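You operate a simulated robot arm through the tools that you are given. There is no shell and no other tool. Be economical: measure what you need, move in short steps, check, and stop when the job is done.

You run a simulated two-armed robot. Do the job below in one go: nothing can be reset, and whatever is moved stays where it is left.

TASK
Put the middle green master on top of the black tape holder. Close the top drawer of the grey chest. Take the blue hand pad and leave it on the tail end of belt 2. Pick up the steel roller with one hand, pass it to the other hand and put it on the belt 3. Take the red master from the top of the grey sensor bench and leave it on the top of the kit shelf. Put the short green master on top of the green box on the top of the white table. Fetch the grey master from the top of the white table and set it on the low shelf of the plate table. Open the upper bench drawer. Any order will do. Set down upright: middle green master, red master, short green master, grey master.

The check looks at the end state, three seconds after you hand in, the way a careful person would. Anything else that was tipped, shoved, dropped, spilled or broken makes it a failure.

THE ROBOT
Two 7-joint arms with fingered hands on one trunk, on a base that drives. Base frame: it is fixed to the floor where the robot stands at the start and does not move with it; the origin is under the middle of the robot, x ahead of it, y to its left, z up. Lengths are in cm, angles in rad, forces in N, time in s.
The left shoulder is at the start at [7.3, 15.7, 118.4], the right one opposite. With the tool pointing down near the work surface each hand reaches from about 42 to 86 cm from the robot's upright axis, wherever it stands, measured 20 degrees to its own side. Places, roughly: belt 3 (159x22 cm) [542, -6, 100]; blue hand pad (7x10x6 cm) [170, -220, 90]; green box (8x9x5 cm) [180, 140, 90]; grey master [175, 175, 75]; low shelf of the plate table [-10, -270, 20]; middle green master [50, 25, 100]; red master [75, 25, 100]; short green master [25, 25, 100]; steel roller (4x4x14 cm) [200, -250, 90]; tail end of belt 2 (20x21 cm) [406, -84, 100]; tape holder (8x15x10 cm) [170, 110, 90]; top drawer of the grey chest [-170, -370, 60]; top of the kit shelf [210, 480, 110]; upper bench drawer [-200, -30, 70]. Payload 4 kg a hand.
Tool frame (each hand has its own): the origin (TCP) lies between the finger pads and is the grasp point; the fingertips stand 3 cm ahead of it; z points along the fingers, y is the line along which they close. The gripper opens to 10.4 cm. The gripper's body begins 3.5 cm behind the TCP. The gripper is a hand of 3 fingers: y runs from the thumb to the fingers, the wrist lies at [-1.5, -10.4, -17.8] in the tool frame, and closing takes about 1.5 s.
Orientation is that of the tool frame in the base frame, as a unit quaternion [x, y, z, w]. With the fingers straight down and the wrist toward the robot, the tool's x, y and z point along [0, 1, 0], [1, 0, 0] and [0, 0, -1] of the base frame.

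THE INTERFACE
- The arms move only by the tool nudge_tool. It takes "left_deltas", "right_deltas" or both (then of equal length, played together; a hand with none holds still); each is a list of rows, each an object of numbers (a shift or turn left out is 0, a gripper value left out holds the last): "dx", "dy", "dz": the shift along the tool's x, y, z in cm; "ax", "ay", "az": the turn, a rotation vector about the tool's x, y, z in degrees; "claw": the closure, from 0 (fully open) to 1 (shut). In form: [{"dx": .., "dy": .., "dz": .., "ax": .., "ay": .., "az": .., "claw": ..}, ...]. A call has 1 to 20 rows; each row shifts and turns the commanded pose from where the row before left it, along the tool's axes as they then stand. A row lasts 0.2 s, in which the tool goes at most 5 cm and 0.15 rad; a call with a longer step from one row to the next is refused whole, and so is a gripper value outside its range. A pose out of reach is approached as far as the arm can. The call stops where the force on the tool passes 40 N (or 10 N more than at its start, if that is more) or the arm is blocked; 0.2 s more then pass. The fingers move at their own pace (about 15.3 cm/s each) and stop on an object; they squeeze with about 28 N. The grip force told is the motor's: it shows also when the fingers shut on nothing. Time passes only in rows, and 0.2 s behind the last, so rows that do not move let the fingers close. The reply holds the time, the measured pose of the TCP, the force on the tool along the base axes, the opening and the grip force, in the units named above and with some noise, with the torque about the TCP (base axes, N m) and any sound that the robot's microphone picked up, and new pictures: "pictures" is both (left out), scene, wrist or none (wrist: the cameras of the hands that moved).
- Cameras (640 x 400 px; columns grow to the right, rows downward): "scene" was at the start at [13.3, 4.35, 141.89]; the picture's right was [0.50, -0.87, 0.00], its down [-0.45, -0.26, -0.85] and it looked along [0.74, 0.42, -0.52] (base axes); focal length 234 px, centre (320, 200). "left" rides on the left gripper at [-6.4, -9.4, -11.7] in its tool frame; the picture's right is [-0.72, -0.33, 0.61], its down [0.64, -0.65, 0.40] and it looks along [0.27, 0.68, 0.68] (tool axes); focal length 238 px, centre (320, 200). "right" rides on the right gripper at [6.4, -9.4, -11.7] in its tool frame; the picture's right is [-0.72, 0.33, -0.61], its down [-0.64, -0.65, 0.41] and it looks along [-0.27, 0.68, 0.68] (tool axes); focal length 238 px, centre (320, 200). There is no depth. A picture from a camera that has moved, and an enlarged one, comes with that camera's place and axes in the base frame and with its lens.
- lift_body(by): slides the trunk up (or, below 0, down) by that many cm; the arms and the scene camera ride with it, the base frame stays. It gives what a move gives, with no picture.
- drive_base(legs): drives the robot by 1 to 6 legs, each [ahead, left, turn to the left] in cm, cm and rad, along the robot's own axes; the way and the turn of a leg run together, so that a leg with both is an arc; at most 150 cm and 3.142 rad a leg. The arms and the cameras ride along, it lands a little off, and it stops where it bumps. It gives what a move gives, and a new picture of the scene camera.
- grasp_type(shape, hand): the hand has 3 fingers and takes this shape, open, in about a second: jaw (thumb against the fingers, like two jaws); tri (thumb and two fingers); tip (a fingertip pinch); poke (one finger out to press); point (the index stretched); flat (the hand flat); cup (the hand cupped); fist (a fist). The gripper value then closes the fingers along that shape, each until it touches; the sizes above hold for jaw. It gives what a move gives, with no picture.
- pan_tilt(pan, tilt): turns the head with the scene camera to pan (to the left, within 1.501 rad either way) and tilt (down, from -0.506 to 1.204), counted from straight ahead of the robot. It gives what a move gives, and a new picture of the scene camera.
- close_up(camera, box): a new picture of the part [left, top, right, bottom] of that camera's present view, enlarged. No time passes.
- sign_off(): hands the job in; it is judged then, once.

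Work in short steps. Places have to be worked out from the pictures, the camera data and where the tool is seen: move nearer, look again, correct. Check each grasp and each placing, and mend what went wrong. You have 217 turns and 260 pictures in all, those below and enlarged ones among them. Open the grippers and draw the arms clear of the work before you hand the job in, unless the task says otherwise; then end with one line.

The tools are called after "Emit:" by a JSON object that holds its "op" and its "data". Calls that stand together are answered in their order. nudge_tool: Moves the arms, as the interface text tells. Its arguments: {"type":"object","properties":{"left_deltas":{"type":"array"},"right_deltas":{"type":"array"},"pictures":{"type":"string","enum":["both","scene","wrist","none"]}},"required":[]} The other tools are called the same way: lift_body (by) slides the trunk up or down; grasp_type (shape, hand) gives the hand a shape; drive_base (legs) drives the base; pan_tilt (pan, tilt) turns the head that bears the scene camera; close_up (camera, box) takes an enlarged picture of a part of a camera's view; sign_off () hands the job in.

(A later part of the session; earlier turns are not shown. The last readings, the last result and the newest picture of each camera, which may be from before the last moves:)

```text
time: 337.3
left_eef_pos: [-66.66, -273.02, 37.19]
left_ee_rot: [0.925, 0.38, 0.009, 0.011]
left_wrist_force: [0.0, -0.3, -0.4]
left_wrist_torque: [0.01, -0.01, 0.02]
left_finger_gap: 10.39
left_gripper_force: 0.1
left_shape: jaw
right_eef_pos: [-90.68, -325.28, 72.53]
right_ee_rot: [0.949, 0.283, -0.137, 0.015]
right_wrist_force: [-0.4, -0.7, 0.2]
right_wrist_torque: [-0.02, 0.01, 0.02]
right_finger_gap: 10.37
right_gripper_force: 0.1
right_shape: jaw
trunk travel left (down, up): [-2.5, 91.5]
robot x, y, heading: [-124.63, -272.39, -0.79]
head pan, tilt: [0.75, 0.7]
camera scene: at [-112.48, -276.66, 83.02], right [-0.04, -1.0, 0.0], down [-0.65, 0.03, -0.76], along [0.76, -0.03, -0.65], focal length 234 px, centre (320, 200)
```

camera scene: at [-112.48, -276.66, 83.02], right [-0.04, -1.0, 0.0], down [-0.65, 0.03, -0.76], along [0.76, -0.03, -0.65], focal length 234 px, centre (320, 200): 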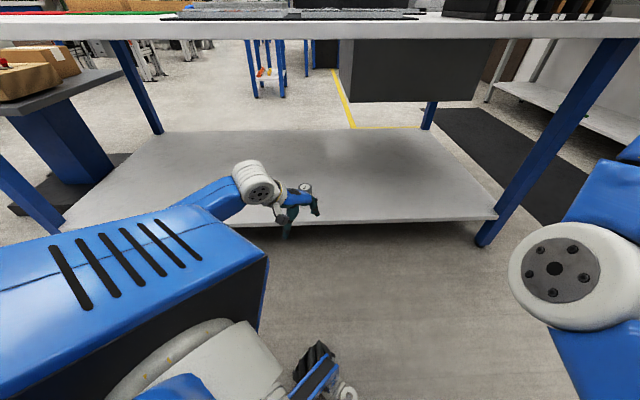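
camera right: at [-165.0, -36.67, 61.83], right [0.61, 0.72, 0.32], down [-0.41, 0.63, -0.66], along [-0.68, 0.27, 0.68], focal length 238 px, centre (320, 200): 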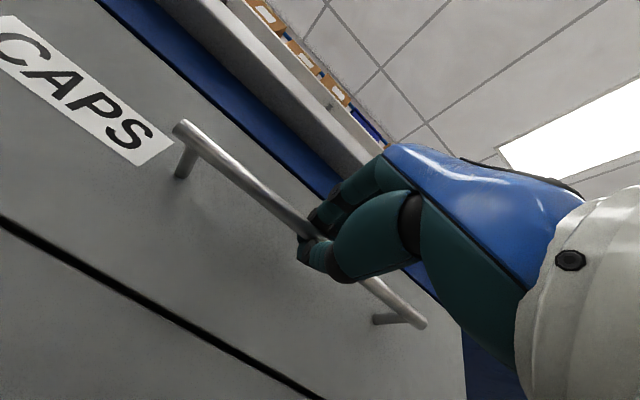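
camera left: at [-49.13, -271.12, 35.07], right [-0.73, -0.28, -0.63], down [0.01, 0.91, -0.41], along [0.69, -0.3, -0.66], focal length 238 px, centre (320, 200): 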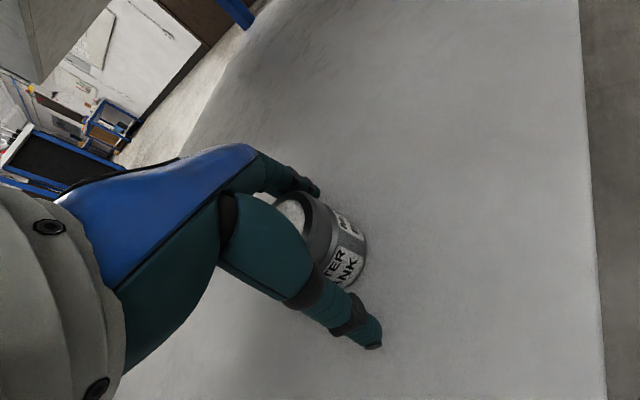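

The grey master stands on the shelf. I raise the trunk, turn to +y, and head out of this corridor.

Emit:
{"op": "lift_body", "data": {"by": 40}}

Emit:
{"op": "lift_body", "data": {"by": 20}}

Emit:
{"op": "drive_base", "data": {"legs": [[0, 0, 2.356], [0, -22, 0], [150, 0, 0], [55, 0, 0]]}}

```text
time: 341.2
left_eef_pos: [-66.71, -273.01, 77.31]
left_ee_rot: [0.925, 0.38, 0.01, 0.01]
left_wrist_force: [0.5, -0.4, -0.1]
left_wrist_torque: [0.03, -0.01, 0.01]
left_finger_gap: 10.39
left_gripper_force: 0.0
left_shape: jaw
right_eef_pos: [-90.87, -325.34, 112.65]
right_ee_rot: [0.949, 0.283, -0.137, 0.016]
right_wrist_force: [-0.9, 0.0, 0.4]
right_wrist_torque: [0.0, 0.02, 0.0]
right_finger_gap: 10.38
right_gripper_force: 0.1
right_shape: jaw
trunk travel left (down, up): [-42.5, 51.5]
robot x, y, heading: [-125.16, -272.54, -0.789]
head pan, tilt: [0.75, 0.7]
```

```text
time: 343.3
left_eef_pos: [-66.6, -272.94, 97.32]
left_ee_rot: [0.924, 0.381, 0.009, 0.01]
left_wrist_force: [0.1, 0.1, 0.7]
left_wrist_torque: [-0.01, 0.02, -0.03]
left_finger_gap: 10.38
left_gripper_force: 0.0
left_shape: jaw
right_eef_pos: [-90.61, -325.35, 132.67]
right_ee_rot: [0.949, 0.283, -0.136, 0.016]
right_wrist_force: [0.4, -0.8, 0.3]
right_wrist_torque: [0.0, -0.01, 0.01]
right_finger_gap: 10.37
right_gripper_force: 0.1
right_shape: jaw
trunk travel left (down, up): [-62.5, 31.5]
robot x, y, heading: [-125.01, -272.31, -0.794]
head pan, tilt: [0.75, 0.7]
```

```text
time: 360.7
left_eef_pos: [-152.57, -22.48, 97.28]
left_ee_rot: [-0.017, 1.0, 0.014, -0.005]
left_wrist_force: [-0.7, -0.3, -0.7]
left_wrist_torque: [-0.02, 0.02, 0.0]
left_finger_gap: 10.36
left_gripper_force: 0.2
left_shape: jaw
right_eef_pos: [-99.29, -0.37, 132.78]
right_ee_rot: [0.081, 0.987, -0.035, 0.134]
right_wrist_force: [-0.1, 0.4, 0.5]
right_wrist_torque: [-0.02, 0.0, 0.04]
right_finger_gap: 10.4
right_gripper_force: 0.0
right_shape: jaw
trunk travel left (down, up): [-62.5, 31.5]
robot x, y, heading: [-110.13, -62.23, 1.604]
head pan, tilt: [0.75, 0.7]
camera scene: at [-116.35, -51.49, 143.04], right [0.71, 0.71, 0.0], down [0.46, -0.46, -0.76], along [-0.54, 0.54, -0.65], focal length 234 px, centre (320, 200)
```

scene: 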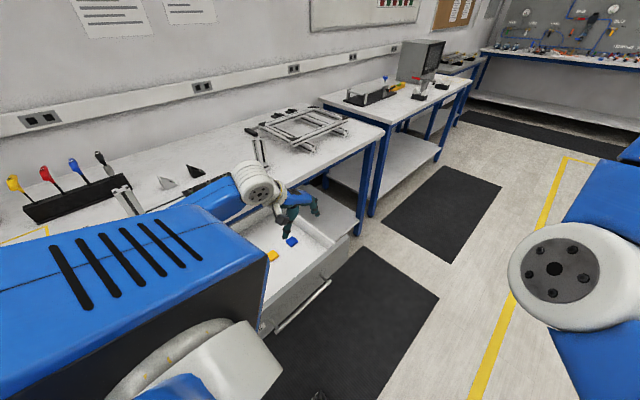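

The left arm hovers over the open drawer without touching it. I strafe right away from it, then turn to +x.

Emit:
{"op": "drive_base", "data": {"legs": [[0, -60, 0], [0, 0, -1.604], [70, 0, 0]]}}

Emit:
{"op": "pan_tilt", "data": {"pan": -0.4, "tilt": 0.4}}

```text
time: 371.5
left_eef_pos: [63.71, -20.82, 97.38]
left_ee_rot: [0.712, 0.702, 0.014, 0.006]
left_wrist_force: [-0.4, -0.4, -0.1]
left_wrist_torque: [-0.01, 0.0, 0.01]
left_finger_gap: 10.36
left_gripper_force: 0.0
left_shape: jaw
right_eef_pos: [83.18, -75.11, 132.82]
right_ee_rot: [0.771, 0.621, -0.121, 0.067]
right_wrist_force: [-0.3, 0.1, 0.1]
right_wrist_torque: [0.02, 0.02, 0.01]
right_finger_gap: 10.36
right_gripper_force: 0.1
right_shape: jaw
trunk travel left (down, up): [-62.5, 31.5]
robot x, y, heading: [22.4, -61.14, -0.019]
head pan, tilt: [0.75, 0.7]
camera scene: at [33.6, -55.65, 143.04], right [0.67, -0.74, 0.0], down [-0.48, -0.43, -0.76], along [0.57, 0.51, -0.65], focal length 234 px, centre (320, 200)
```

scene: 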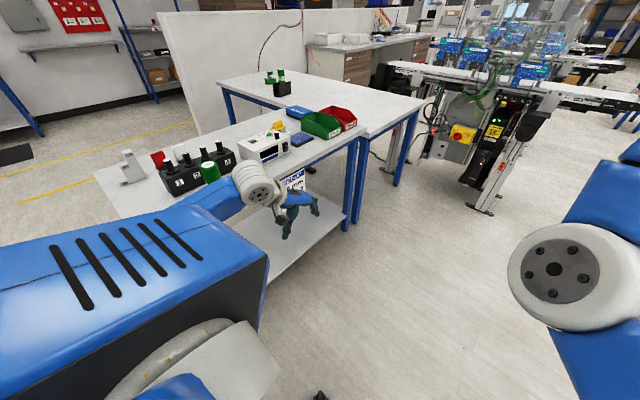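

```text
time: 372.9
left_eef_pos: [63.81, -20.87, 97.58]
left_ee_rot: [0.711, 0.703, 0.015, 0.005]
left_wrist_force: [0.2, 0.5, -0.1]
left_wrist_torque: [0.01, -0.02, 0.01]
left_finger_gap: 10.37
left_gripper_force: 0.0
left_shape: jaw
right_eef_pos: [83.16, -75.18, 132.66]
right_ee_rot: [0.772, 0.621, -0.12, 0.066]
right_wrist_force: [0.2, -0.4, 0.0]
right_wrist_torque: [-0.01, -0.02, -0.04]
right_finger_gap: 10.37
right_gripper_force: 0.1
right_shape: jaw
trunk travel left (down, up): [-62.5, 31.5]
robot x, y, heading: [22.23, -61.2, -0.012]
head pan, tilt: [-0.4, 0.4]
camera scene: at [35.94, -65.08, 145.72], right [-0.4, -0.92, 0.0], down [-0.36, 0.15, -0.92], along [0.84, -0.37, -0.39], focal length 234 px, centre (320, 200)
```

scene: 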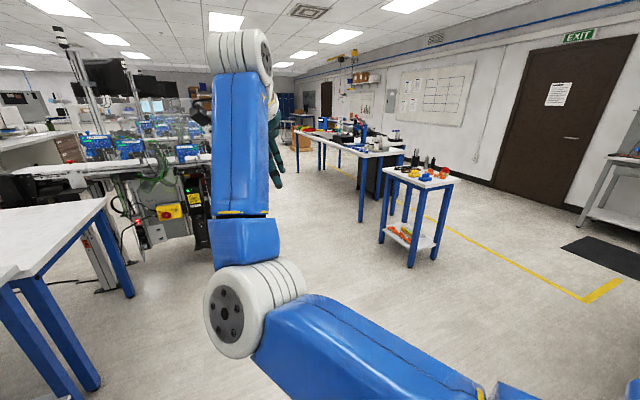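

I see two tables ahead. I straighten the right hand and zoom to find the blue pad and steel roller.

Emit:
{"op": "nudge_tool", "data": {"right_deltas": [{"ax": -1.45, "ay": 4.95, "az": -4}, {"ax": -1.45, "ay": 4.95, "az": -4}, {"ax": -1.45, "ay": 4.95, "az": -4}, {}], "pictures": "none"}}

Emit:
{"op": "close_up", "data": {"camera": "scene", "box": [290, 110, 470, 230]}}

```text
time: 373.9
left_eef_pos: [63.69, -20.87, 97.49]
left_ee_rot: [0.712, 0.702, 0.014, 0.006]
left_wrist_force: [0.7, 0.1, 0.5]
left_wrist_torque: [0.01, 0.0, -0.01]
left_finger_gap: 10.39
left_gripper_force: 0.1
left_shape: jaw
right_eef_pos: [83.57, -77.35, 132.25]
right_ee_rot: [0.722, 0.691, -0.007, 0.001]
right_wrist_force: [0.1, -0.4, -0.2]
right_wrist_torque: [0.05, -0.03, 0.03]
right_finger_gap: 10.4
right_gripper_force: 0.2
right_shape: jaw
trunk travel left (down, up): [-62.5, 31.5]
robot x, y, heading: [22.15, -61.16, -0.014]
head pan, tilt: [-0.4, 0.4]
```

```text
3.33 times, centred on (380, 170) of scene
camera zoom: at [35.92, -65.1, 145.73], right [-0.4, -0.92, 0.0], down [-0.36, 0.15, -0.92], along [0.84, -0.37, -0.39], focal length 778 px, centre (120, 300)
```

zoom: 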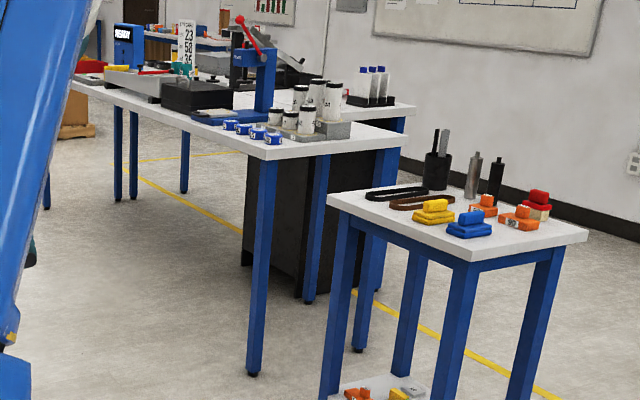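

The small table holds coloured hand pads and the upright steel roller, next to a black one. I drive over and turn to face it from its +y side.

Emit:
{"op": "drive_base", "data": {"legs": [[150, 0, 0], [12, 0, 0], [0, 0, -1.571], [25, 0, 0]]}}

Emit:
{"op": "pan_tilt", "data": {"pan": 0.0, "tilt": 0.6}}

```text
time: 387.4
left_eef_pos: [219.42, -134.97, 97.55]
left_ee_rot: [0.999, -0.032, 0.006, 0.015]
left_wrist_force: [-0.9, 0.4, 0.2]
left_wrist_torque: [0.02, 0.03, 0.0]
left_finger_gap: 10.39
left_gripper_force: 0.0
left_shape: jaw
right_eef_pos: [162.12, -151.69, 133.1]
right_ee_rot: [0.999, -0.047, 0.0, 0.001]
right_wrist_force: [0.3, 0.4, 0.0]
right_wrist_torque: [0.02, -0.01, 0.0]
right_finger_gap: 10.4
right_gripper_force: 0.0
right_shape: jaw
trunk travel left (down, up): [-62.5, 31.5]
robot x, y, heading: [181.1, -91.14, -1.633]
head pan, tilt: [-0.4, 0.4]
camera scene: at [177.13, -105.05, 145.76], right [-0.89, 0.45, 0.0], down [0.17, 0.35, -0.92], along [-0.41, -0.82, -0.39], focal length 234 px, centre (320, 200)
```

scene: 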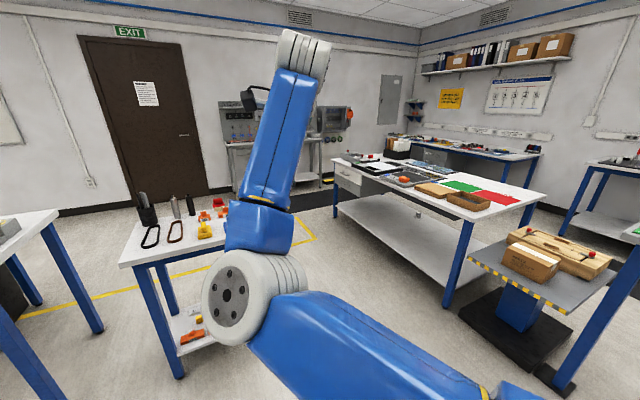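

```text
time: 388.2
left_eef_pos: [219.38, -135.05, 97.55]
left_ee_rot: [0.999, -0.032, 0.007, 0.015]
left_wrist_force: [-0.4, 0.5, 0.1]
left_wrist_torque: [-0.01, 0.01, 0.04]
left_finger_gap: 10.39
left_gripper_force: 0.0
left_shape: jaw
right_eef_pos: [161.57, -152.11, 133.02]
right_ee_rot: [0.999, -0.049, 0.001, 0.002]
right_wrist_force: [0.2, -0.8, -0.4]
right_wrist_torque: [0.01, -0.02, 0.01]
right_finger_gap: 10.39
right_gripper_force: 0.1
right_shape: jaw
trunk travel left (down, up): [-62.5, 31.5]
robot x, y, heading: [181.35, -91.74, -1.635]
head pan, tilt: [0.0, 0.6]
camera scene: at [180.72, -106.0, 143.89], right [-1.0, 0.06, 0.0], down [0.03, 0.57, -0.82], along [-0.05, -0.82, -0.57], focal length 234 px, centre (320, 200)
```

scene: 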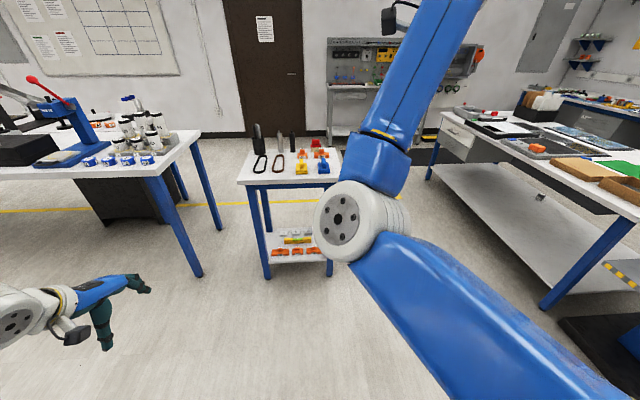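

Emit:
{"op": "close_up", "data": {"camera": "scene", "box": [230, 110, 350, 190]}}

```text
5.00 times, centred on (290, 150) of scene
camera zoom: at [180.72, -106.0, 143.89], right [-1.0, 0.06, 0.0], down [0.03, 0.57, -0.82], along [-0.05, -0.82, -0.57], focal length 1168 px, centre (470, 450)
```

zoom: 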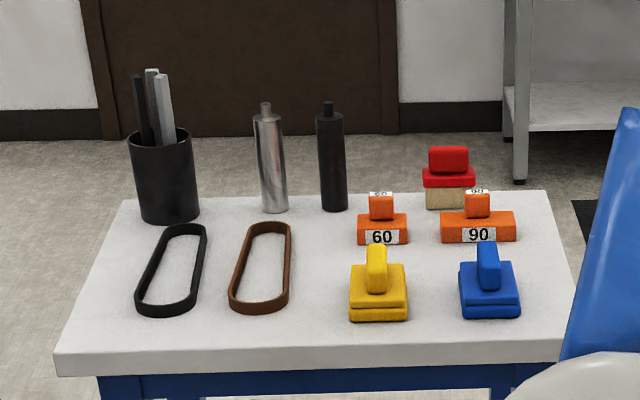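

The steel roller stands at about (197, −243) and the blue pad is near (172, −217). I will take the pad with the right hand across its sides, so I turn that hand, tuck the left one up and drive closer.

Emit:
{"op": "nudge_tool", "data": {"left_deltas": [{"dz": -4}, {"dz": -4}, {"dz": -4}, {"dz": -4}, {"dz": -4}, {"dx": -4}, {"dx": -4}, {"dx": -2}, {}, {}, {}, {}], "right_deltas": [{"az": -8.2}, {"az": -8.2}, {"az": -8.2}, {"az": -8.2}, {"az": -8.2}, {"az": -8.2}, {"az": -8.2}, {"az": -8.2}, {"az": -8.2}, {"az": -8.2}, {"az": -8}, {}], "pictures": "none"}}

Emit:
{"op": "drive_base", "data": {"legs": [[0, 0, 0.064], [68, 0, 0]]}}

```text
time: 389.4
left_eef_pos: [218.97, -134.46, 114.94]
left_ee_rot: [0.999, -0.031, 0.007, 0.016]
left_wrist_force: [0.3, 0.7, -0.1]
left_wrist_torque: [-0.01, -0.01, 0.03]
left_finger_gap: 10.38
left_gripper_force: 0.1
left_shape: jaw
right_eef_pos: [158.13, -152.78, 125.78]
right_ee_rot: [0.973, 0.222, 0.02, -0.061]
right_wrist_force: [-0.4, 0.2, -0.3]
right_wrist_torque: [0.01, 0.04, -0.01]
right_finger_gap: 10.38
right_gripper_force: 0.1
right_shape: jaw
trunk travel left (down, up): [-62.5, 31.5]
robot x, y, heading: [181.51, -91.28, -1.632]
head pan, tilt: [0.0, 0.6]
stopped in row 5 (right hand): the arm was blocked; the commanded pose is now the measured one
```

```text
time: 393.6
left_eef_pos: [222.23, -200.87, 114.99]
left_ee_rot: [1.0, 0.002, 0.008, 0.016]
left_wrist_force: [-0.4, -0.7, -0.7]
left_wrist_torque: [0.03, 0.02, -0.02]
left_finger_gap: 10.38
left_gripper_force: 0.1
left_shape: jaw
right_eef_pos: [162.62, -223.12, 125.91]
right_ee_rot: [0.964, 0.257, 0.016, -0.06]
right_wrist_force: [0.2, -0.6, 0.0]
right_wrist_torque: [0.0, -0.04, -0.01]
right_finger_gap: 10.38
right_gripper_force: 0.1
right_shape: jaw
trunk travel left (down, up): [-62.5, 31.5]
robot x, y, heading: [181.48, -160.84, -1.565]
head pan, tilt: [0.0, 0.6]
camera scene: at [181.8, -174.99, 143.91], right [-1.0, -0.01, 0.0], down [0.0, 0.57, -0.82], along [0.0, -0.82, -0.57], focal length 234 px, centre (320, 200)
```

scene: 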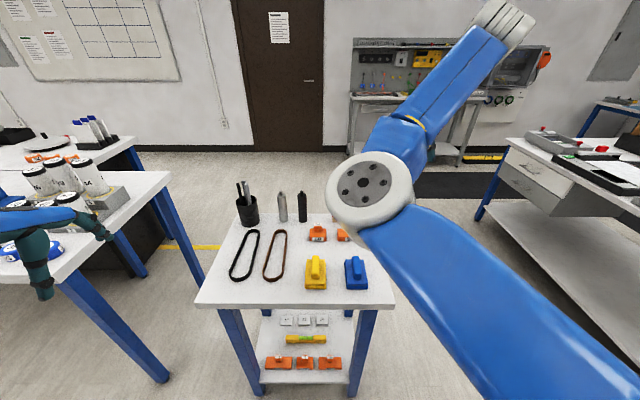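

The right arm's elbow has ended up folded inward, which blocks the wrist turn. I back off into free space and work the arm outward to restore its posture.

Emit:
{"op": "drive_base", "data": {"legs": [[-60, 0, 0]]}}

Emit:
{"op": "nudge_tool", "data": {"right_deltas": [{"az": 8}, {"az": 8}, {"az": 8}, {"az": 6}, {"dx": -4}, {"dx": -4}, {"dx": -4}, {"dx": -4}, {"dx": -4}, {"dx": -4}, {"dx": -4, "dy": -2}, {"dx": -4, "dy": -2}, {"dy": -3, "dz": 3}, {"dy": -3, "dz": 3}, {"dz": 4}, {}], "pictures": "scene"}}

```text
time: 397.0
left_eef_pos: [221.77, -140.84, 115.02]
left_ee_rot: [1.0, 0.005, 0.007, 0.016]
left_wrist_force: [0.6, -0.3, -0.2]
left_wrist_torque: [0.01, -0.04, 0.03]
left_finger_gap: 10.37
left_gripper_force: 0.2
left_shape: jaw
right_eef_pos: [162.45, -163.22, 125.72]
right_ee_rot: [0.964, 0.258, 0.017, -0.061]
right_wrist_force: [0.7, -0.9, 0.0]
right_wrist_torque: [-0.02, 0.04, 0.0]
right_finger_gap: 10.38
right_gripper_force: 0.1
right_shape: jaw
trunk travel left (down, up): [-62.5, 31.5]
robot x, y, heading: [180.64, -100.56, -1.564]
head pan, tilt: [0.0, 0.6]
camera scene: at [181.49, -115.18, 143.87], right [-1.0, -0.01, 0.0], down [-0.01, 0.57, -0.82], along [0.01, -0.82, -0.57], focal length 234 px, centre (320, 200)
```

scene: 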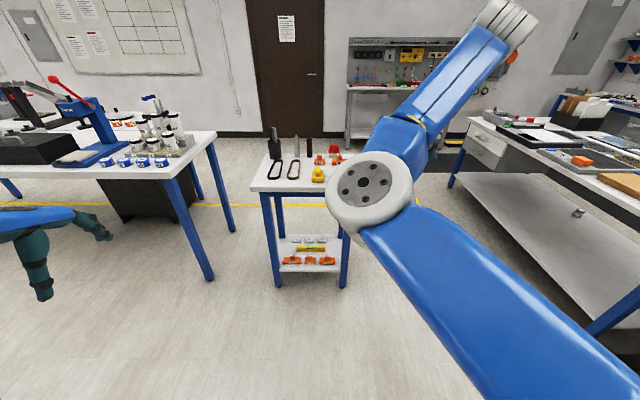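

```text
time: 400.4
left_eef_pos: [221.51, -140.47, 115.09]
left_ee_rot: [1.0, 0.005, 0.009, 0.017]
left_wrist_force: [0.1, -0.4, 0.3]
left_wrist_torque: [-0.01, 0.03, -0.03]
left_finger_gap: 10.4
left_gripper_force: 0.1
left_shape: jaw
right_eef_pos: [129.98, -151.67, 117.17]
right_ee_rot: [0.998, 0.001, 0.001, -0.063]
right_wrist_force: [0.6, 0.7, -0.7]
right_wrist_torque: [0.01, -0.01, 0.03]
right_finger_gap: 10.37
right_gripper_force: 0.1
right_shape: jaw
trunk travel left (down, up): [-62.5, 31.5]
robot x, y, heading: [181.17, -100.76, -1.562]
head pan, tilt: [0.0, 0.6]
camera scene: at [181.14, -115.03, 143.89], right [-1.0, -0.01, 0.0], down [0.0, 0.57, -0.82], along [0.01, -0.82, -0.57], focal length 234 px, centre (320, 200)
```

scene: 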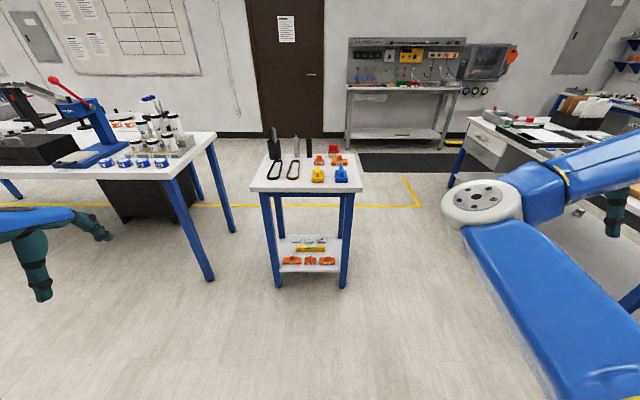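

With this elbow posture the right hand suits a forward-pointing grasp, so I swap roles: left takes the pad top-down, right takes the roller. I turn the left hand 90° and drive closer.

Emit:
{"op": "nudge_tool", "data": {"left_deltas": [{"az": 8.2}, {"az": 8.2}, {"az": 8.2}, {"az": 8.2}, {"az": 8.2}, {"az": 8.2}, {"az": 8.2}, {"az": 8.2}, {"az": 8.2}, {"az": 8.2}, {"az": 8}, {"dy": 4}, {"dy": 4}, {"dy": 4}, {"dy": 4}, {"dy": 4}, {"dy": 4}, {}], "pictures": "none"}}

Emit:
{"op": "drive_base", "data": {"legs": [[0, -13, 0], [62, 0, -0.005]]}}

Emit:
{"op": "nudge_tool", "data": {"left_deltas": [{}], "pictures": "wrist"}}

```text
time: 404.2
left_eef_pos: [197.48, -140.72, 114.83]
left_ee_rot: [0.711, -0.703, 0.019, 0.004]
left_wrist_force: [0.3, 0.1, 0.4]
left_wrist_torque: [0.03, 0.0, 0.01]
left_finger_gap: 10.41
left_gripper_force: 0.1
left_shape: jaw
right_eef_pos: [130.07, -151.69, 117.16]
right_ee_rot: [0.998, 0.001, 0.001, -0.062]
right_wrist_force: [0.0, 0.0, -0.3]
right_wrist_torque: [-0.01, 0.01, -0.03]
right_finger_gap: 10.37
right_gripper_force: 0.1
right_shape: jaw
trunk travel left (down, up): [-62.5, 31.5]
robot x, y, heading: [181.08, -100.21, -1.565]
head pan, tilt: [0.0, 0.6]
```

```text
time: 408.5
left_eef_pos: [185.14, -201.6, 114.84]
left_ee_rot: [0.711, -0.703, 0.017, 0.006]
left_wrist_force: [0.0, -0.4, -0.1]
left_wrist_torque: [0.01, 0.01, 0.01]
left_finger_gap: 10.36
left_gripper_force: 0.2
left_shape: jaw
right_eef_pos: [117.69, -212.53, 117.3]
right_ee_rot: [0.998, 0.0, 0.001, -0.062]
right_wrist_force: [0.3, 0.3, 0.4]
right_wrist_torque: [-0.04, 0.02, -0.03]
right_finger_gap: 10.38
right_gripper_force: 0.1
right_shape: jaw
trunk travel left (down, up): [-62.5, 31.5]
robot x, y, heading: [168.37, -161.47, -1.556]
head pan, tilt: [0.0, 0.6]
camera scene: at [168.77, -175.87, 143.91], right [-1.0, -0.01, 0.0], down [-0.01, 0.57, -0.82], along [0.01, -0.82, -0.57], focal length 234 px, centre (320, 200)
```

scene: 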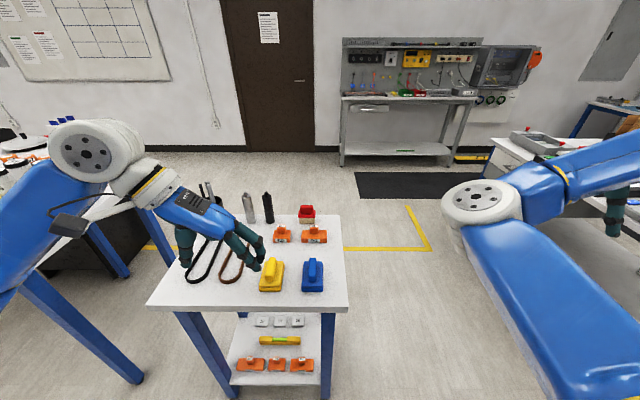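

```text
time: 408.9
left_eef_pos: [185.18, -201.54, 114.87]
left_ee_rot: [0.711, -0.703, 0.019, 0.006]
left_wrist_force: [-0.7, -1.0, -0.3]
left_wrist_torque: [0.0, -0.02, -0.02]
left_finger_gap: 10.38
left_gripper_force: 0.0
left_shape: jaw
right_eef_pos: [117.63, -212.62, 117.27]
right_ee_rot: [0.998, -0.001, 0.002, -0.061]
right_wrist_force: [-0.2, 1.0, -0.9]
right_wrist_torque: [0.02, -0.02, 0.03]
right_finger_gap: 10.37
right_gripper_force: 0.0
right_shape: jaw
trunk travel left (down, up): [-62.5, 31.5]
robot x, y, heading: [168.63, -161.51, -1.561]
head pan, tilt: [0.0, 0.6]
camera left: at [194.26, -194.59, 126.47], right [0.33, 0.7, -0.63], down [0.67, -0.65, -0.37], along [-0.67, -0.3, -0.68], focal length 238 px, centre (320, 200)
```

left: 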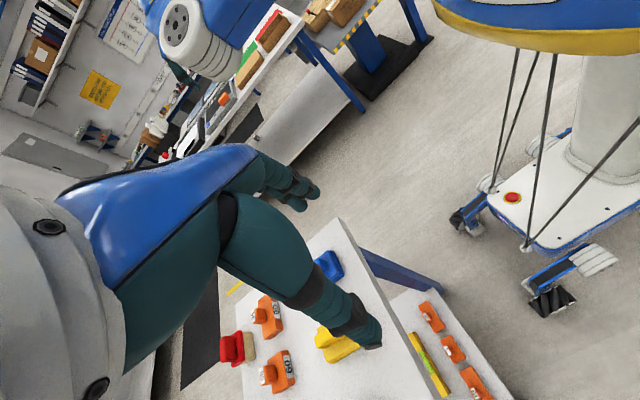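

Emit:
{"op": "close_up", "data": {"camera": "scene", "box": [250, 220, 350, 310]}}

Emit:
{"op": "close_up", "data": {"camera": "left", "box": [280, 220, 400, 300]}}

```text
4.44 times, centred on (300, 265) of scene
camera zoom: at [168.69, -176.04, 143.89], right [-1.0, -0.01, 0.0], down [0.0, 0.57, -0.82], along [0.01, -0.82, -0.57], focal length 1038 px, centre (409, -89)
```

zoom: 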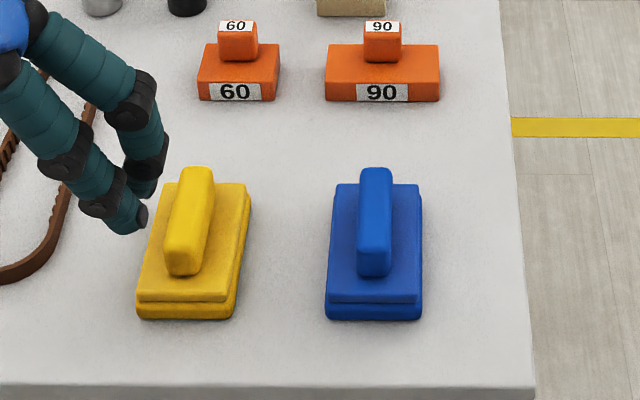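

```text
5.00 times, centred on (340, 260) of left
camera zoom: at [194.26, -194.59, 126.47], right [0.33, 0.7, -0.63], down [0.67, -0.65, -0.37], along [-0.67, -0.3, -0.68], focal length 1192 px, centre (220, -100)
```

zoom: 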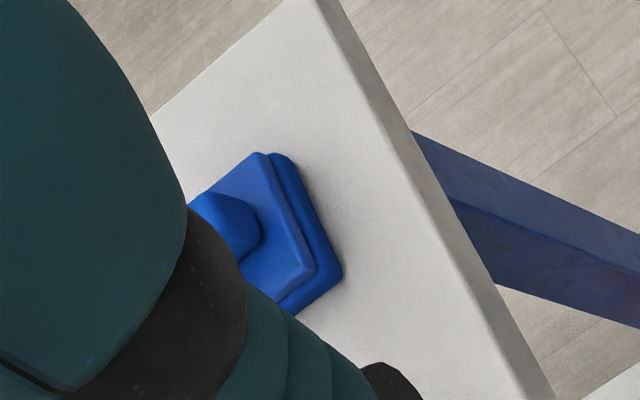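

The blue pad is centred near (171.6, −218.5) on the table at z 86. I raise the left hand, move 9 cm closer, lower the trunk and position over the pad.

Emit:
{"op": "nudge_tool", "data": {"left_deltas": [{"dz": -4, "ax": -1, "ay": -2}, {"dz": -4}, {"dz": -4}, {}], "pictures": "none"}}

Emit:
{"op": "drive_base", "data": {"legs": [[9, 0, -0.01]]}}

Emit:
{"op": "lift_body", "data": {"by": -22}}

Emit:
{"op": "nudge_tool", "data": {"left_deltas": [{"dy": 4}, {"dy": 4}, {"dy": 4}, {"dx": 3}, {"dx": 3}, {"dx": 1.5}, {}], "pictures": "both"}}

```text
time: 409.9
left_eef_pos: [184.71, -201.52, 126.82]
left_ee_rot: [0.711, -0.703, 0.0, -0.001]
left_wrist_force: [0.5, -0.3, -0.4]
left_wrist_torque: [-0.02, 0.02, -0.02]
left_finger_gap: 10.37
left_gripper_force: 0.1
left_shape: jaw
right_eef_pos: [117.3, -212.63, 117.25]
right_ee_rot: [0.998, 0.0, 0.002, -0.062]
right_wrist_force: [-0.5, -0.9, -0.2]
right_wrist_torque: [-0.01, 0.02, 0.01]
right_finger_gap: 10.4
right_gripper_force: 0.1
right_shape: jaw
trunk travel left (down, up): [-62.5, 31.5]
robot x, y, heading: [167.93, -160.86, -1.558]
head pan, tilt: [0.0, 0.6]
```

```text
time: 411.0
left_eef_pos: [184.74, -209.98, 127.04]
left_ee_rot: [-0.707, 0.707, -0.002, -0.002]
left_wrist_force: [-0.2, 0.3, 0.1]
left_wrist_torque: [0.01, -0.01, 0.02]
left_finger_gap: 10.38
left_gripper_force: 0.0
left_shape: jaw
right_eef_pos: [117.25, -220.58, 117.68]
right_ee_rot: [0.998, -0.005, 0.001, -0.059]
right_wrist_force: [-0.6, 0.8, -0.5]
right_wrist_torque: [0.0, 0.0, 0.0]
right_finger_gap: 10.4
right_gripper_force: 0.1
right_shape: jaw
trunk travel left (down, up): [-62.5, 31.5]
robot x, y, heading: [168.69, -170.54, -1.576]
head pan, tilt: [0.0, 0.6]
camera scene: at [168.7, -184.16, 143.99], right [-1.0, 0.0, 0.0], down [0.0, 0.56, -0.83], along [0.0, -0.83, -0.56], focal length 234 px, centre (320, 200)
```

scene: 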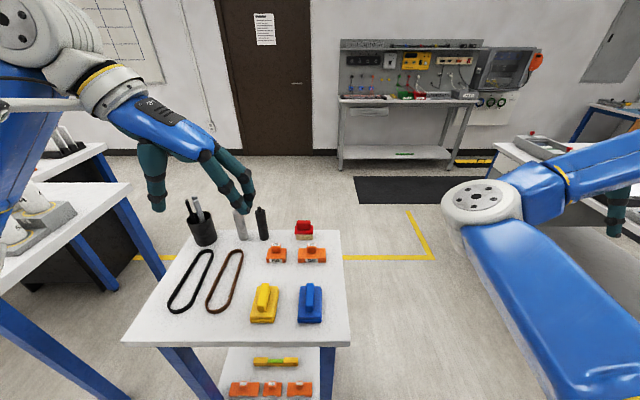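

```text
time: 413.3
left_eef_pos: [184.62, -210.44, 104.94]
left_ee_rot: [-0.707, 0.707, 0.0, 0.0]
left_wrist_force: [0.9, -0.2, -0.3]
left_wrist_torque: [0.04, 0.03, 0.0]
left_finger_gap: 10.39
left_gripper_force: 0.0
left_shape: jaw
right_eef_pos: [117.11, -220.89, 95.3]
right_ee_rot: [0.998, -0.004, 0.001, -0.061]
right_wrist_force: [-0.2, -0.9, 0.0]
right_wrist_torque: [0.0, 0.0, 0.0]
right_finger_gap: 10.36
right_gripper_force: 0.1
right_shape: jaw
trunk travel left (down, up): [-40.5, 53.5]
robot x, y, heading: [168.61, -170.35, -1.564]
head pan, tilt: [0.0, 0.6]
```

```text
time: 414.9
left_eef_pos: [172.58, -218.09, 104.97]
left_ee_rot: [0.707, -0.707, 0.001, 0.001]
left_wrist_force: [0.7, 0.4, 0.1]
left_wrist_torque: [-0.01, 0.01, -0.06]
left_finger_gap: 10.39
left_gripper_force: 0.0
left_shape: jaw
right_eef_pos: [117.12, -220.86, 95.41]
right_ee_rot: [0.998, -0.003, 0.002, -0.061]
right_wrist_force: [-0.3, 0.5, 0.0]
right_wrist_torque: [0.02, 0.0, -0.03]
right_finger_gap: 10.4
right_gripper_force: 0.0
right_shape: jaw
trunk travel left (down, up): [-40.5, 53.5]
robot x, y, heading: [168.29, -170.49, -1.572]
head pan, tilt: [0.0, 0.6]
camera scene: at [168.54, -184.96, 121.88], right [-1.0, 0.0, 0.0], down [0.0, 0.57, -0.82], along [0.0, -0.82, -0.57], focal length 234 px, centre (320, 200)
camera left: at [181.91, -211.61, 116.68], right [0.33, 0.72, -0.61], down [0.65, -0.64, -0.4], along [-0.68, -0.27, -0.68], focal length 238 px, centre (320, 200)
```

scene: 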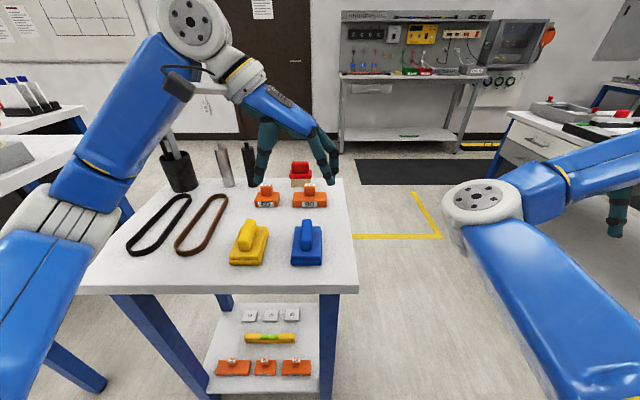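
left: 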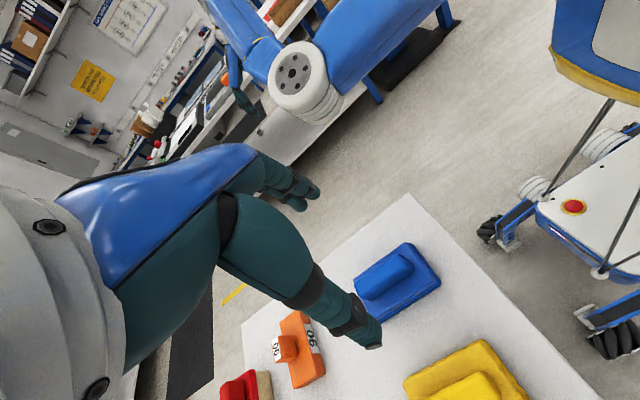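

The pad's knob is at (171.6, −217.5). I centre and go down to grip the block's sides.

Emit:
{"op": "nudge_tool", "data": {"left_deltas": [{"dy": 1.2, "dx": -0.5, "dz": 3}, {"dz": 4}, {"dz": 4}, {"dz": 3.5}, {}, {"claw": 1}, {}, {}, {}, {}, {}, {}, {}], "pictures": "both"}}

```text
time: 417.7
left_eef_pos: [171.51, -217.48, 90.69]
left_ee_rot: [0.707, -0.707, 0.001, 0.0]
left_wrist_force: [-0.1, 0.2, 0.6]
left_wrist_torque: [0.01, 0.06, -0.01]
left_finger_gap: 2.27
left_gripper_force: 28.0
left_shape: jaw
right_eef_pos: [117.15, -220.83, 95.38]
right_ee_rot: [0.998, -0.004, 0.002, -0.062]
right_wrist_force: [-0.1, 0.0, -0.3]
right_wrist_torque: [0.01, 0.01, 0.01]
right_finger_gap: 10.38
right_gripper_force: 0.1
right_shape: jaw
trunk travel left (down, up): [-40.5, 53.5]
robot x, y, heading: [168.52, -170.19, -1.572]
head pan, tilt: [0.0, 0.6]
camera scene: at [168.54, -184.96, 121.88], right [-1.0, 0.0, 0.0], down [0.0, 0.57, -0.82], along [0.0, -0.82, -0.57], focal length 234 px, centre (320, 200)
camera left: at [180.87, -210.98, 102.37], right [0.33, 0.72, -0.61], down [0.65, -0.64, -0.4], along [-0.68, -0.27, -0.68], focal length 238 px, centre (320, 200)
```

scene: 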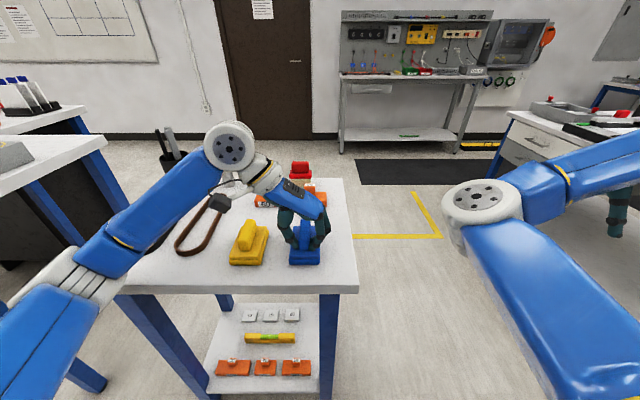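
left: 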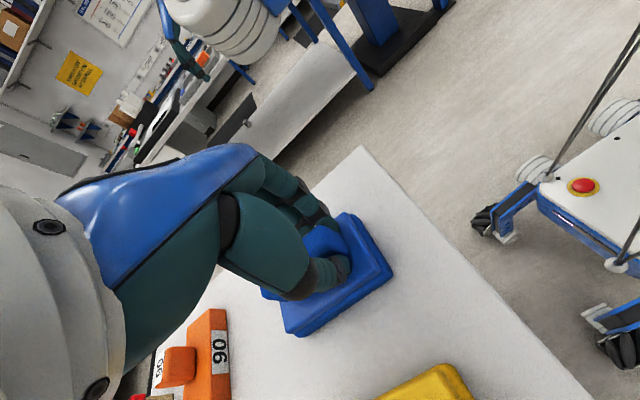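

It has gripped the knob (2.3 cm). I lift and check.

Emit:
{"op": "nudge_tool", "data": {"left_deltas": [{"dz": -3}, {"dz": -4}, {"dz": -4}, {"dz": -4}, {"dz": -4}, {}], "pictures": "wrist"}}

```text
time: 419.1
left_eef_pos: [171.39, -217.62, 109.36]
left_ee_rot: [-0.707, 0.707, 0.0, 0.0]
left_wrist_force: [0.0, -0.2, -1.1]
left_wrist_torque: [0.04, 0.0, -0.04]
left_finger_gap: 2.24
left_gripper_force: 28.3
left_shape: jaw
right_eef_pos: [117.02, -221.05, 95.33]
right_ee_rot: [0.998, -0.005, 0.002, -0.061]
right_wrist_force: [-0.6, 0.4, 0.2]
right_wrist_torque: [0.0, 0.01, -0.02]
right_finger_gap: 10.37
right_gripper_force: 0.0
right_shape: jaw
trunk travel left (down, up): [-40.5, 53.5]
robot x, y, heading: [168.43, -170.16, -1.568]
head pan, tilt: [0.0, 0.6]
camera left: at [180.8, -211.23, 121.07], right [0.33, 0.72, -0.61], down [0.65, -0.64, -0.4], along [-0.68, -0.27, -0.68], focal length 238 px, centre (320, 200)
```

left: 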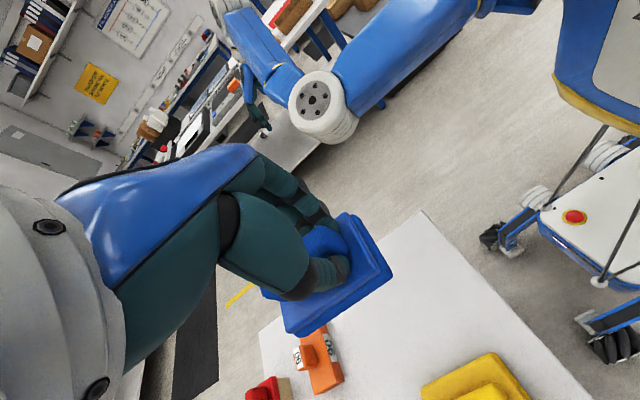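

The pad is held. Now I turn the right hand to point forward and about 25° down with fingers closing sideways.

Emit:
{"op": "nudge_tool", "data": {"right_deltas": [{"az": 8.2}, {"az": 8.2}, {"az": 8.2}, {"az": 8.2}, {"az": 8.2}, {"az": 8.2}, {"az": 8.2}, {"az": 8.2}, {"az": 8.2}, {"az": 8.2}, {"az": 8}, {"ay": 8.2}, {"ay": 8.2}, {"ay": 8.2}, {"ay": 8.2}, {"ay": 8.2}, {"ay": 8.2}, {"ay": 8.2}, {"ay": 7.6}, {}], "pictures": "scene"}}

```text
time: 423.3
left_eef_pos: [171.51, -217.91, 109.34]
left_ee_rot: [-0.707, 0.707, 0.001, 0.0]
left_wrist_force: [0.5, -0.2, -0.8]
left_wrist_torque: [0.01, 0.02, 0.0]
left_finger_gap: 2.26
left_gripper_force: 28.2
left_shape: jaw
right_eef_pos: [117.14, -220.96, 95.48]
right_ee_rot: [-0.614, 0.622, -0.342, -0.345]
right_wrist_force: [0.7, -0.3, -0.1]
right_wrist_torque: [0.02, 0.02, -0.01]
right_finger_gap: 10.4
right_gripper_force: 0.0
right_shape: jaw
trunk travel left (down, up): [-40.5, 53.5]
robot x, y, heading: [168.74, -170.38, -1.568]
head pan, tilt: [0.0, 0.6]
camera scene: at [168.58, -184.96, 121.88], right [-1.0, 0.0, 0.0], down [0.0, 0.57, -0.82], along [0.0, -0.82, -0.57], focal length 234 px, centre (320, 200)
```

scene: 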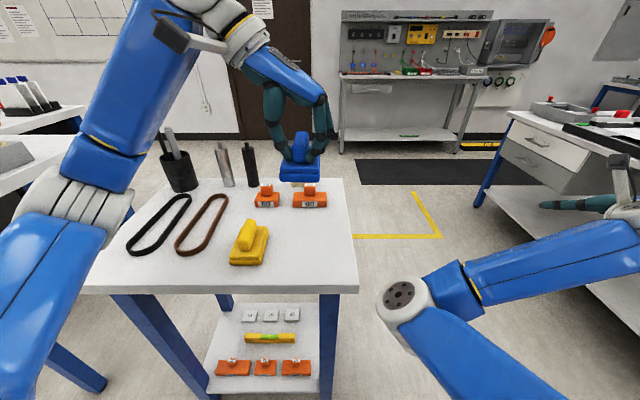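

The right hand points forward 32° down. The roller is at (195.7, −243.8) with the black one 7.5 cm beside it, so I will approach half-open. First I move the left hand with the pad high and to the left.

Emit:
{"op": "nudge_tool", "data": {"left_deltas": [{"dz": -4}, {"dz": -4}, {"dz": -4}, {"dz": -4}, {"dz": -4}, {"dy": -4, "dx": -1.5}, {"dy": -4, "dx": -1.5}, {"dy": -4, "dx": -1.5}, {"dy": -4, "dx": -1.5}, {"dy": -4, "dx": -1.5}, {"dy": -4, "dx": -1.5}, {"dy": -4}, {"dy": -4}, {}], "right_deltas": [{"claw": 0.33}, {"dx": 3, "dz": -1.5}, {"dx": 3, "dz": -1.5}, {"dx": 3, "dz": -1.5}, {}, {}, {}, {}, {}, {}, {}, {}, {}, {}], "pictures": "none"}}

Emit:
{"op": "drive_base", "data": {"legs": [[0, 17, 0]]}}

```text
time: 426.3
left_eef_pos: [202.36, -207.95, 127.31]
left_ee_rot: [0.709, -0.706, 0.001, 0.004]
left_wrist_force: [0.6, 0.9, -0.4]
left_wrist_torque: [-0.01, 0.02, 0.01]
left_finger_gap: 2.27
left_gripper_force: 28.1
left_shape: jaw
left hand out of reach, approached as far as the arm can: row 12, 13
right_eef_pos: [117.59, -221.79, 105.61]
right_ee_rot: [-0.616, 0.62, -0.342, -0.346]
right_wrist_force: [0.8, -0.2, 0.7]
right_wrist_torque: [0.04, 0.04, 0.01]
right_finger_gap: 7.03
right_gripper_force: 0.2
right_shape: jaw
trunk travel left (down, up): [-40.5, 53.5]
robot x, y, heading: [168.32, -170.65, -1.569]
head pan, tilt: [0.0, 0.6]
```

```text
time: 427.8
left_eef_pos: [220.47, -206.1, 127.46]
left_ee_rot: [0.709, -0.705, 0.004, 0.011]
left_wrist_force: [-1.2, 0.5, -0.3]
left_wrist_torque: [-0.03, -0.05, -0.01]
left_finger_gap: 2.27
left_gripper_force: 28.4
left_shape: jaw
right_eef_pos: [136.08, -220.6, 106.59]
right_ee_rot: [0.617, -0.614, 0.346, 0.349]
right_wrist_force: [-0.8, -0.1, -0.8]
right_wrist_torque: [-0.05, -0.03, 0.02]
right_finger_gap: 7.0
right_gripper_force: 0.0
right_shape: jaw
trunk travel left (down, up): [-40.5, 53.5]
robot x, y, heading: [186.05, -170.44, -1.568]
head pan, tilt: [0.0, 0.6]
camera scene: at [187.32, -182.5, 122.11], right [-1.0, 0.0, 0.01], down [-0.01, 0.55, -0.83], along [0.0, -0.84, -0.55], focal length 234 px, centre (320, 200)
```

scene: 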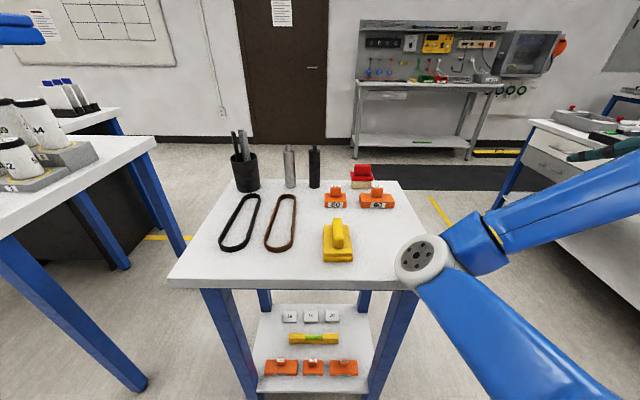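

Clear. I sweep the right hand left at z≈106 to line up with the steel roller.

Emit:
{"op": "nudge_tool", "data": {"right_deltas": [{"dy": -4}, {"dy": -4}, {"dy": -4}, {"dy": -4}, {"dy": -4}, {"dy": -4}, {"dy": -4}, {"dy": -4}, {"dy": -4}, {"dy": -4}, {"dy": -4}, {"dy": -4}, {"dy": -4}, {"dy": -4}, {"dy": -4}, {}], "pictures": "scene"}}

```text
time: 431.4
left_eef_pos: [218.74, -208.12, 127.23]
left_ee_rot: [0.709, -0.705, 0.002, -0.001]
left_wrist_force: [0.5, 0.0, -1.2]
left_wrist_torque: [0.0, 0.03, 0.0]
left_finger_gap: 2.26
left_gripper_force: 28.0
left_shape: jaw
right_eef_pos: [184.87, -231.97, 102.64]
right_ee_rot: [-0.598, 0.631, -0.326, -0.373]
right_wrist_force: [0.3, 0.5, 0.8]
right_wrist_torque: [0.02, 0.01, -0.01]
right_finger_gap: 6.99
right_gripper_force: 0.0
right_shape: jaw
right hand out of reach, approached as far as the arm can: row 11, 12, 13, 14, 15
trunk travel left (down, up): [-40.5, 53.5]
robot x, y, heading: [185.66, -170.25, -1.571]
head pan, tilt: [0.0, 0.6]
stopped in row 16 (right hand): the arm was blocked; the commanded pose is now the measured one
camera scene: at [186.08, -184.79, 121.89], right [-1.0, 0.0, 0.0], down [0.0, 0.57, -0.82], along [0.0, -0.82, -0.57], focal length 234 px, centre (320, 200)
```

scene: 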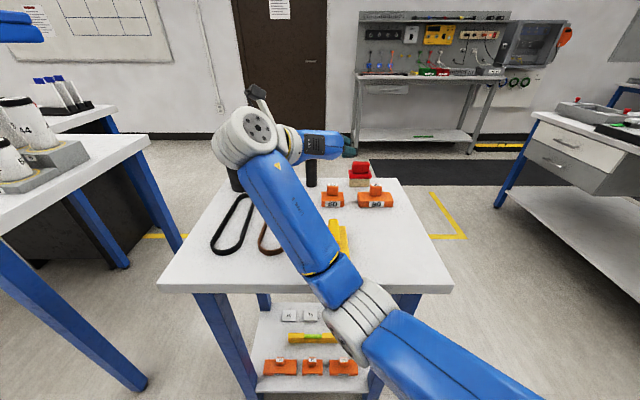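

That sweep swung the elbow back outward, which is the natural posture. I retreat a little and roll the hand 180° so the wrist lies on the right side.

Emit:
{"op": "nudge_tool", "data": {"right_deltas": [{"dz": -4, "dx": 2}, {"dz": -4, "dx": 2}, {"dy": 4, "dx": 1}, {"dy": 4}, {"az": 8.2}, {"az": 8.2}, {"az": 8.2}, {"az": 8.2}, {"az": 8.2}, {"az": 8.2}, {"az": 8.2}, {"az": 8.2}, {"az": 8.2}, {"az": 8.2}, {"az": 8.2}, {}], "pictures": "scene"}}

```text
time: 434.1
left_eef_pos: [218.73, -208.1, 127.46]
left_ee_rot: [0.709, -0.705, 0.004, 0.0]
left_wrist_force: [-0.2, 0.4, 0.0]
left_wrist_torque: [0.01, 0.01, 0.01]
left_finger_gap: 2.24
left_gripper_force: 27.6
left_shape: jaw
right_eef_pos: [163.86, -235.7, 103.47]
right_ee_rot: [-0.093, 0.897, -0.402, -0.157]
right_wrist_force: [0.2, -0.6, 0.5]
right_wrist_torque: [-0.02, -0.01, -0.02]
right_finger_gap: 6.99
right_gripper_force: 0.0
right_shape: jaw
right hand out of reach, approached as far as the arm can: row 2, 6, 7, 8, 9, 10, 11
trunk travel left (down, up): [-40.5, 53.5]
robot x, y, heading: [185.38, -170.56, -1.572]
head pan, tilt: [0.0, 0.6]
stopped in row 13 (right hand): the arm was blocked; the commanded pose is now the measured one
camera scene: at [185.94, -184.94, 121.87], right [-1.0, 0.0, 0.0], down [0.0, 0.57, -0.82], along [0.0, -0.82, -0.57], focal length 234 px, centre (320, 200)
```

scene: 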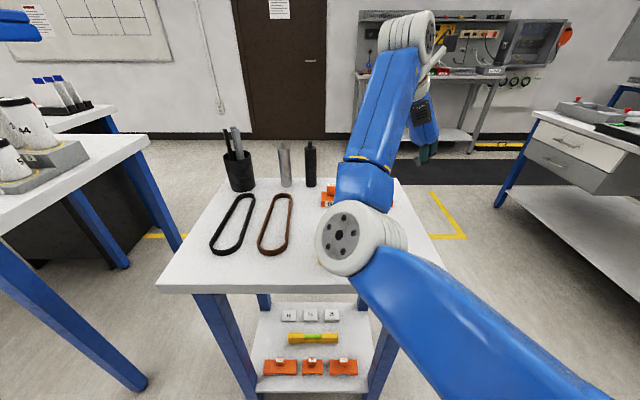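

The arm folded inward again. I back off from the table before sorting the arm out in free space.

Emit:
{"op": "drive_base", "data": {"legs": [[-75, 0, 0]]}}

Emit:
{"op": "nudge_tool", "data": {"right_deltas": [{"az": -8.2}, {"az": -8.2}, {"az": -8.2}, {"az": -8.2}, {"az": -8.2}, {"az": -8.2}, {"az": -8.2}, {"dy": -4}, {"dy": -4}, {"dy": -4}, {"dy": -4}, {"dy": -4}, {"dy": -4}, {"dy": -4}, {}], "pictures": "scene"}}

```text
time: 438.1
left_eef_pos: [218.66, -132.77, 127.36]
left_ee_rot: [0.708, -0.706, 0.003, 0.0]
left_wrist_force: [-0.3, 0.2, -0.2]
left_wrist_torque: [0.03, 0.02, 0.01]
left_finger_gap: 2.27
left_gripper_force: 28.5
left_shape: jaw
right_eef_pos: [163.93, -160.23, 103.65]
right_ee_rot: [-0.093, 0.897, -0.402, -0.158]
right_wrist_force: [-0.2, 0.2, 0.1]
right_wrist_torque: [-0.04, 0.03, 0.02]
right_finger_gap: 6.97
right_gripper_force: 0.0
right_shape: jaw
trunk travel left (down, up): [-40.5, 53.5]
robot x, y, heading: [185.71, -95.0, -1.574]
head pan, tilt: [0.0, 0.6]
camera scene: at [185.98, -109.42, 121.88], right [-1.0, 0.0, 0.0], down [0.0, 0.57, -0.82], along [0.0, -0.82, -0.57], focal length 234 px, centre (320, 200)
```

scene: 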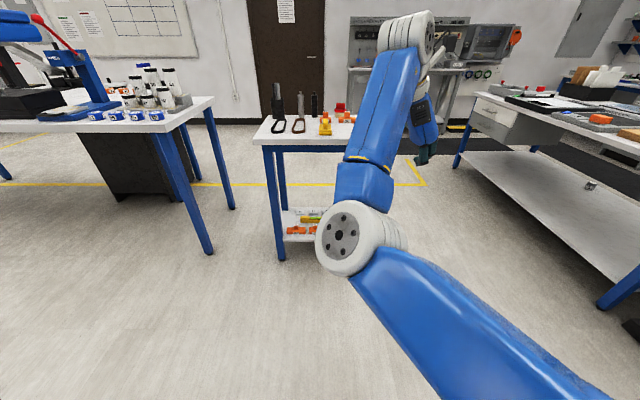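

```text
time: 441.3
left_eef_pos: [218.62, -132.47, 127.43]
left_ee_rot: [0.708, -0.706, 0.004, -0.001]
left_wrist_force: [0.1, 0.8, -0.4]
left_wrist_torque: [0.01, 0.0, 0.01]
left_finger_gap: 2.24
left_gripper_force: 28.4
left_shape: jaw
right_eef_pos: [184.21, -167.21, 104.43]
right_ee_rot: [-0.506, 0.749, -0.271, -0.331]
right_wrist_force: [0.2, 0.5, 0.2]
right_wrist_torque: [0.0, 0.01, 0.0]
right_finger_gap: 6.96
right_gripper_force: 0.0
right_shape: jaw
right hand out of reach, approached as far as the arm can: row 13, 14
trunk travel left (down, up): [-40.5, 53.5]
robot x, y, heading: [185.66, -94.96, -1.571]
head pan, tilt: [0.0, 0.6]
camera scene: at [186.03, -109.38, 121.89], right [-1.0, 0.0, 0.0], down [0.0, 0.57, -0.82], along [0.0, -0.82, -0.57], focal length 234 px, centre (320, 200)
```

scene: 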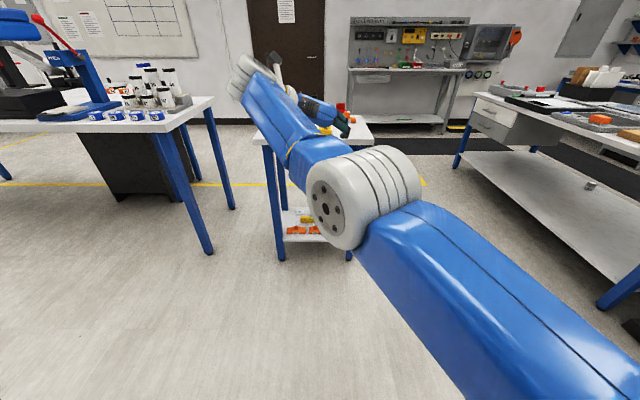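

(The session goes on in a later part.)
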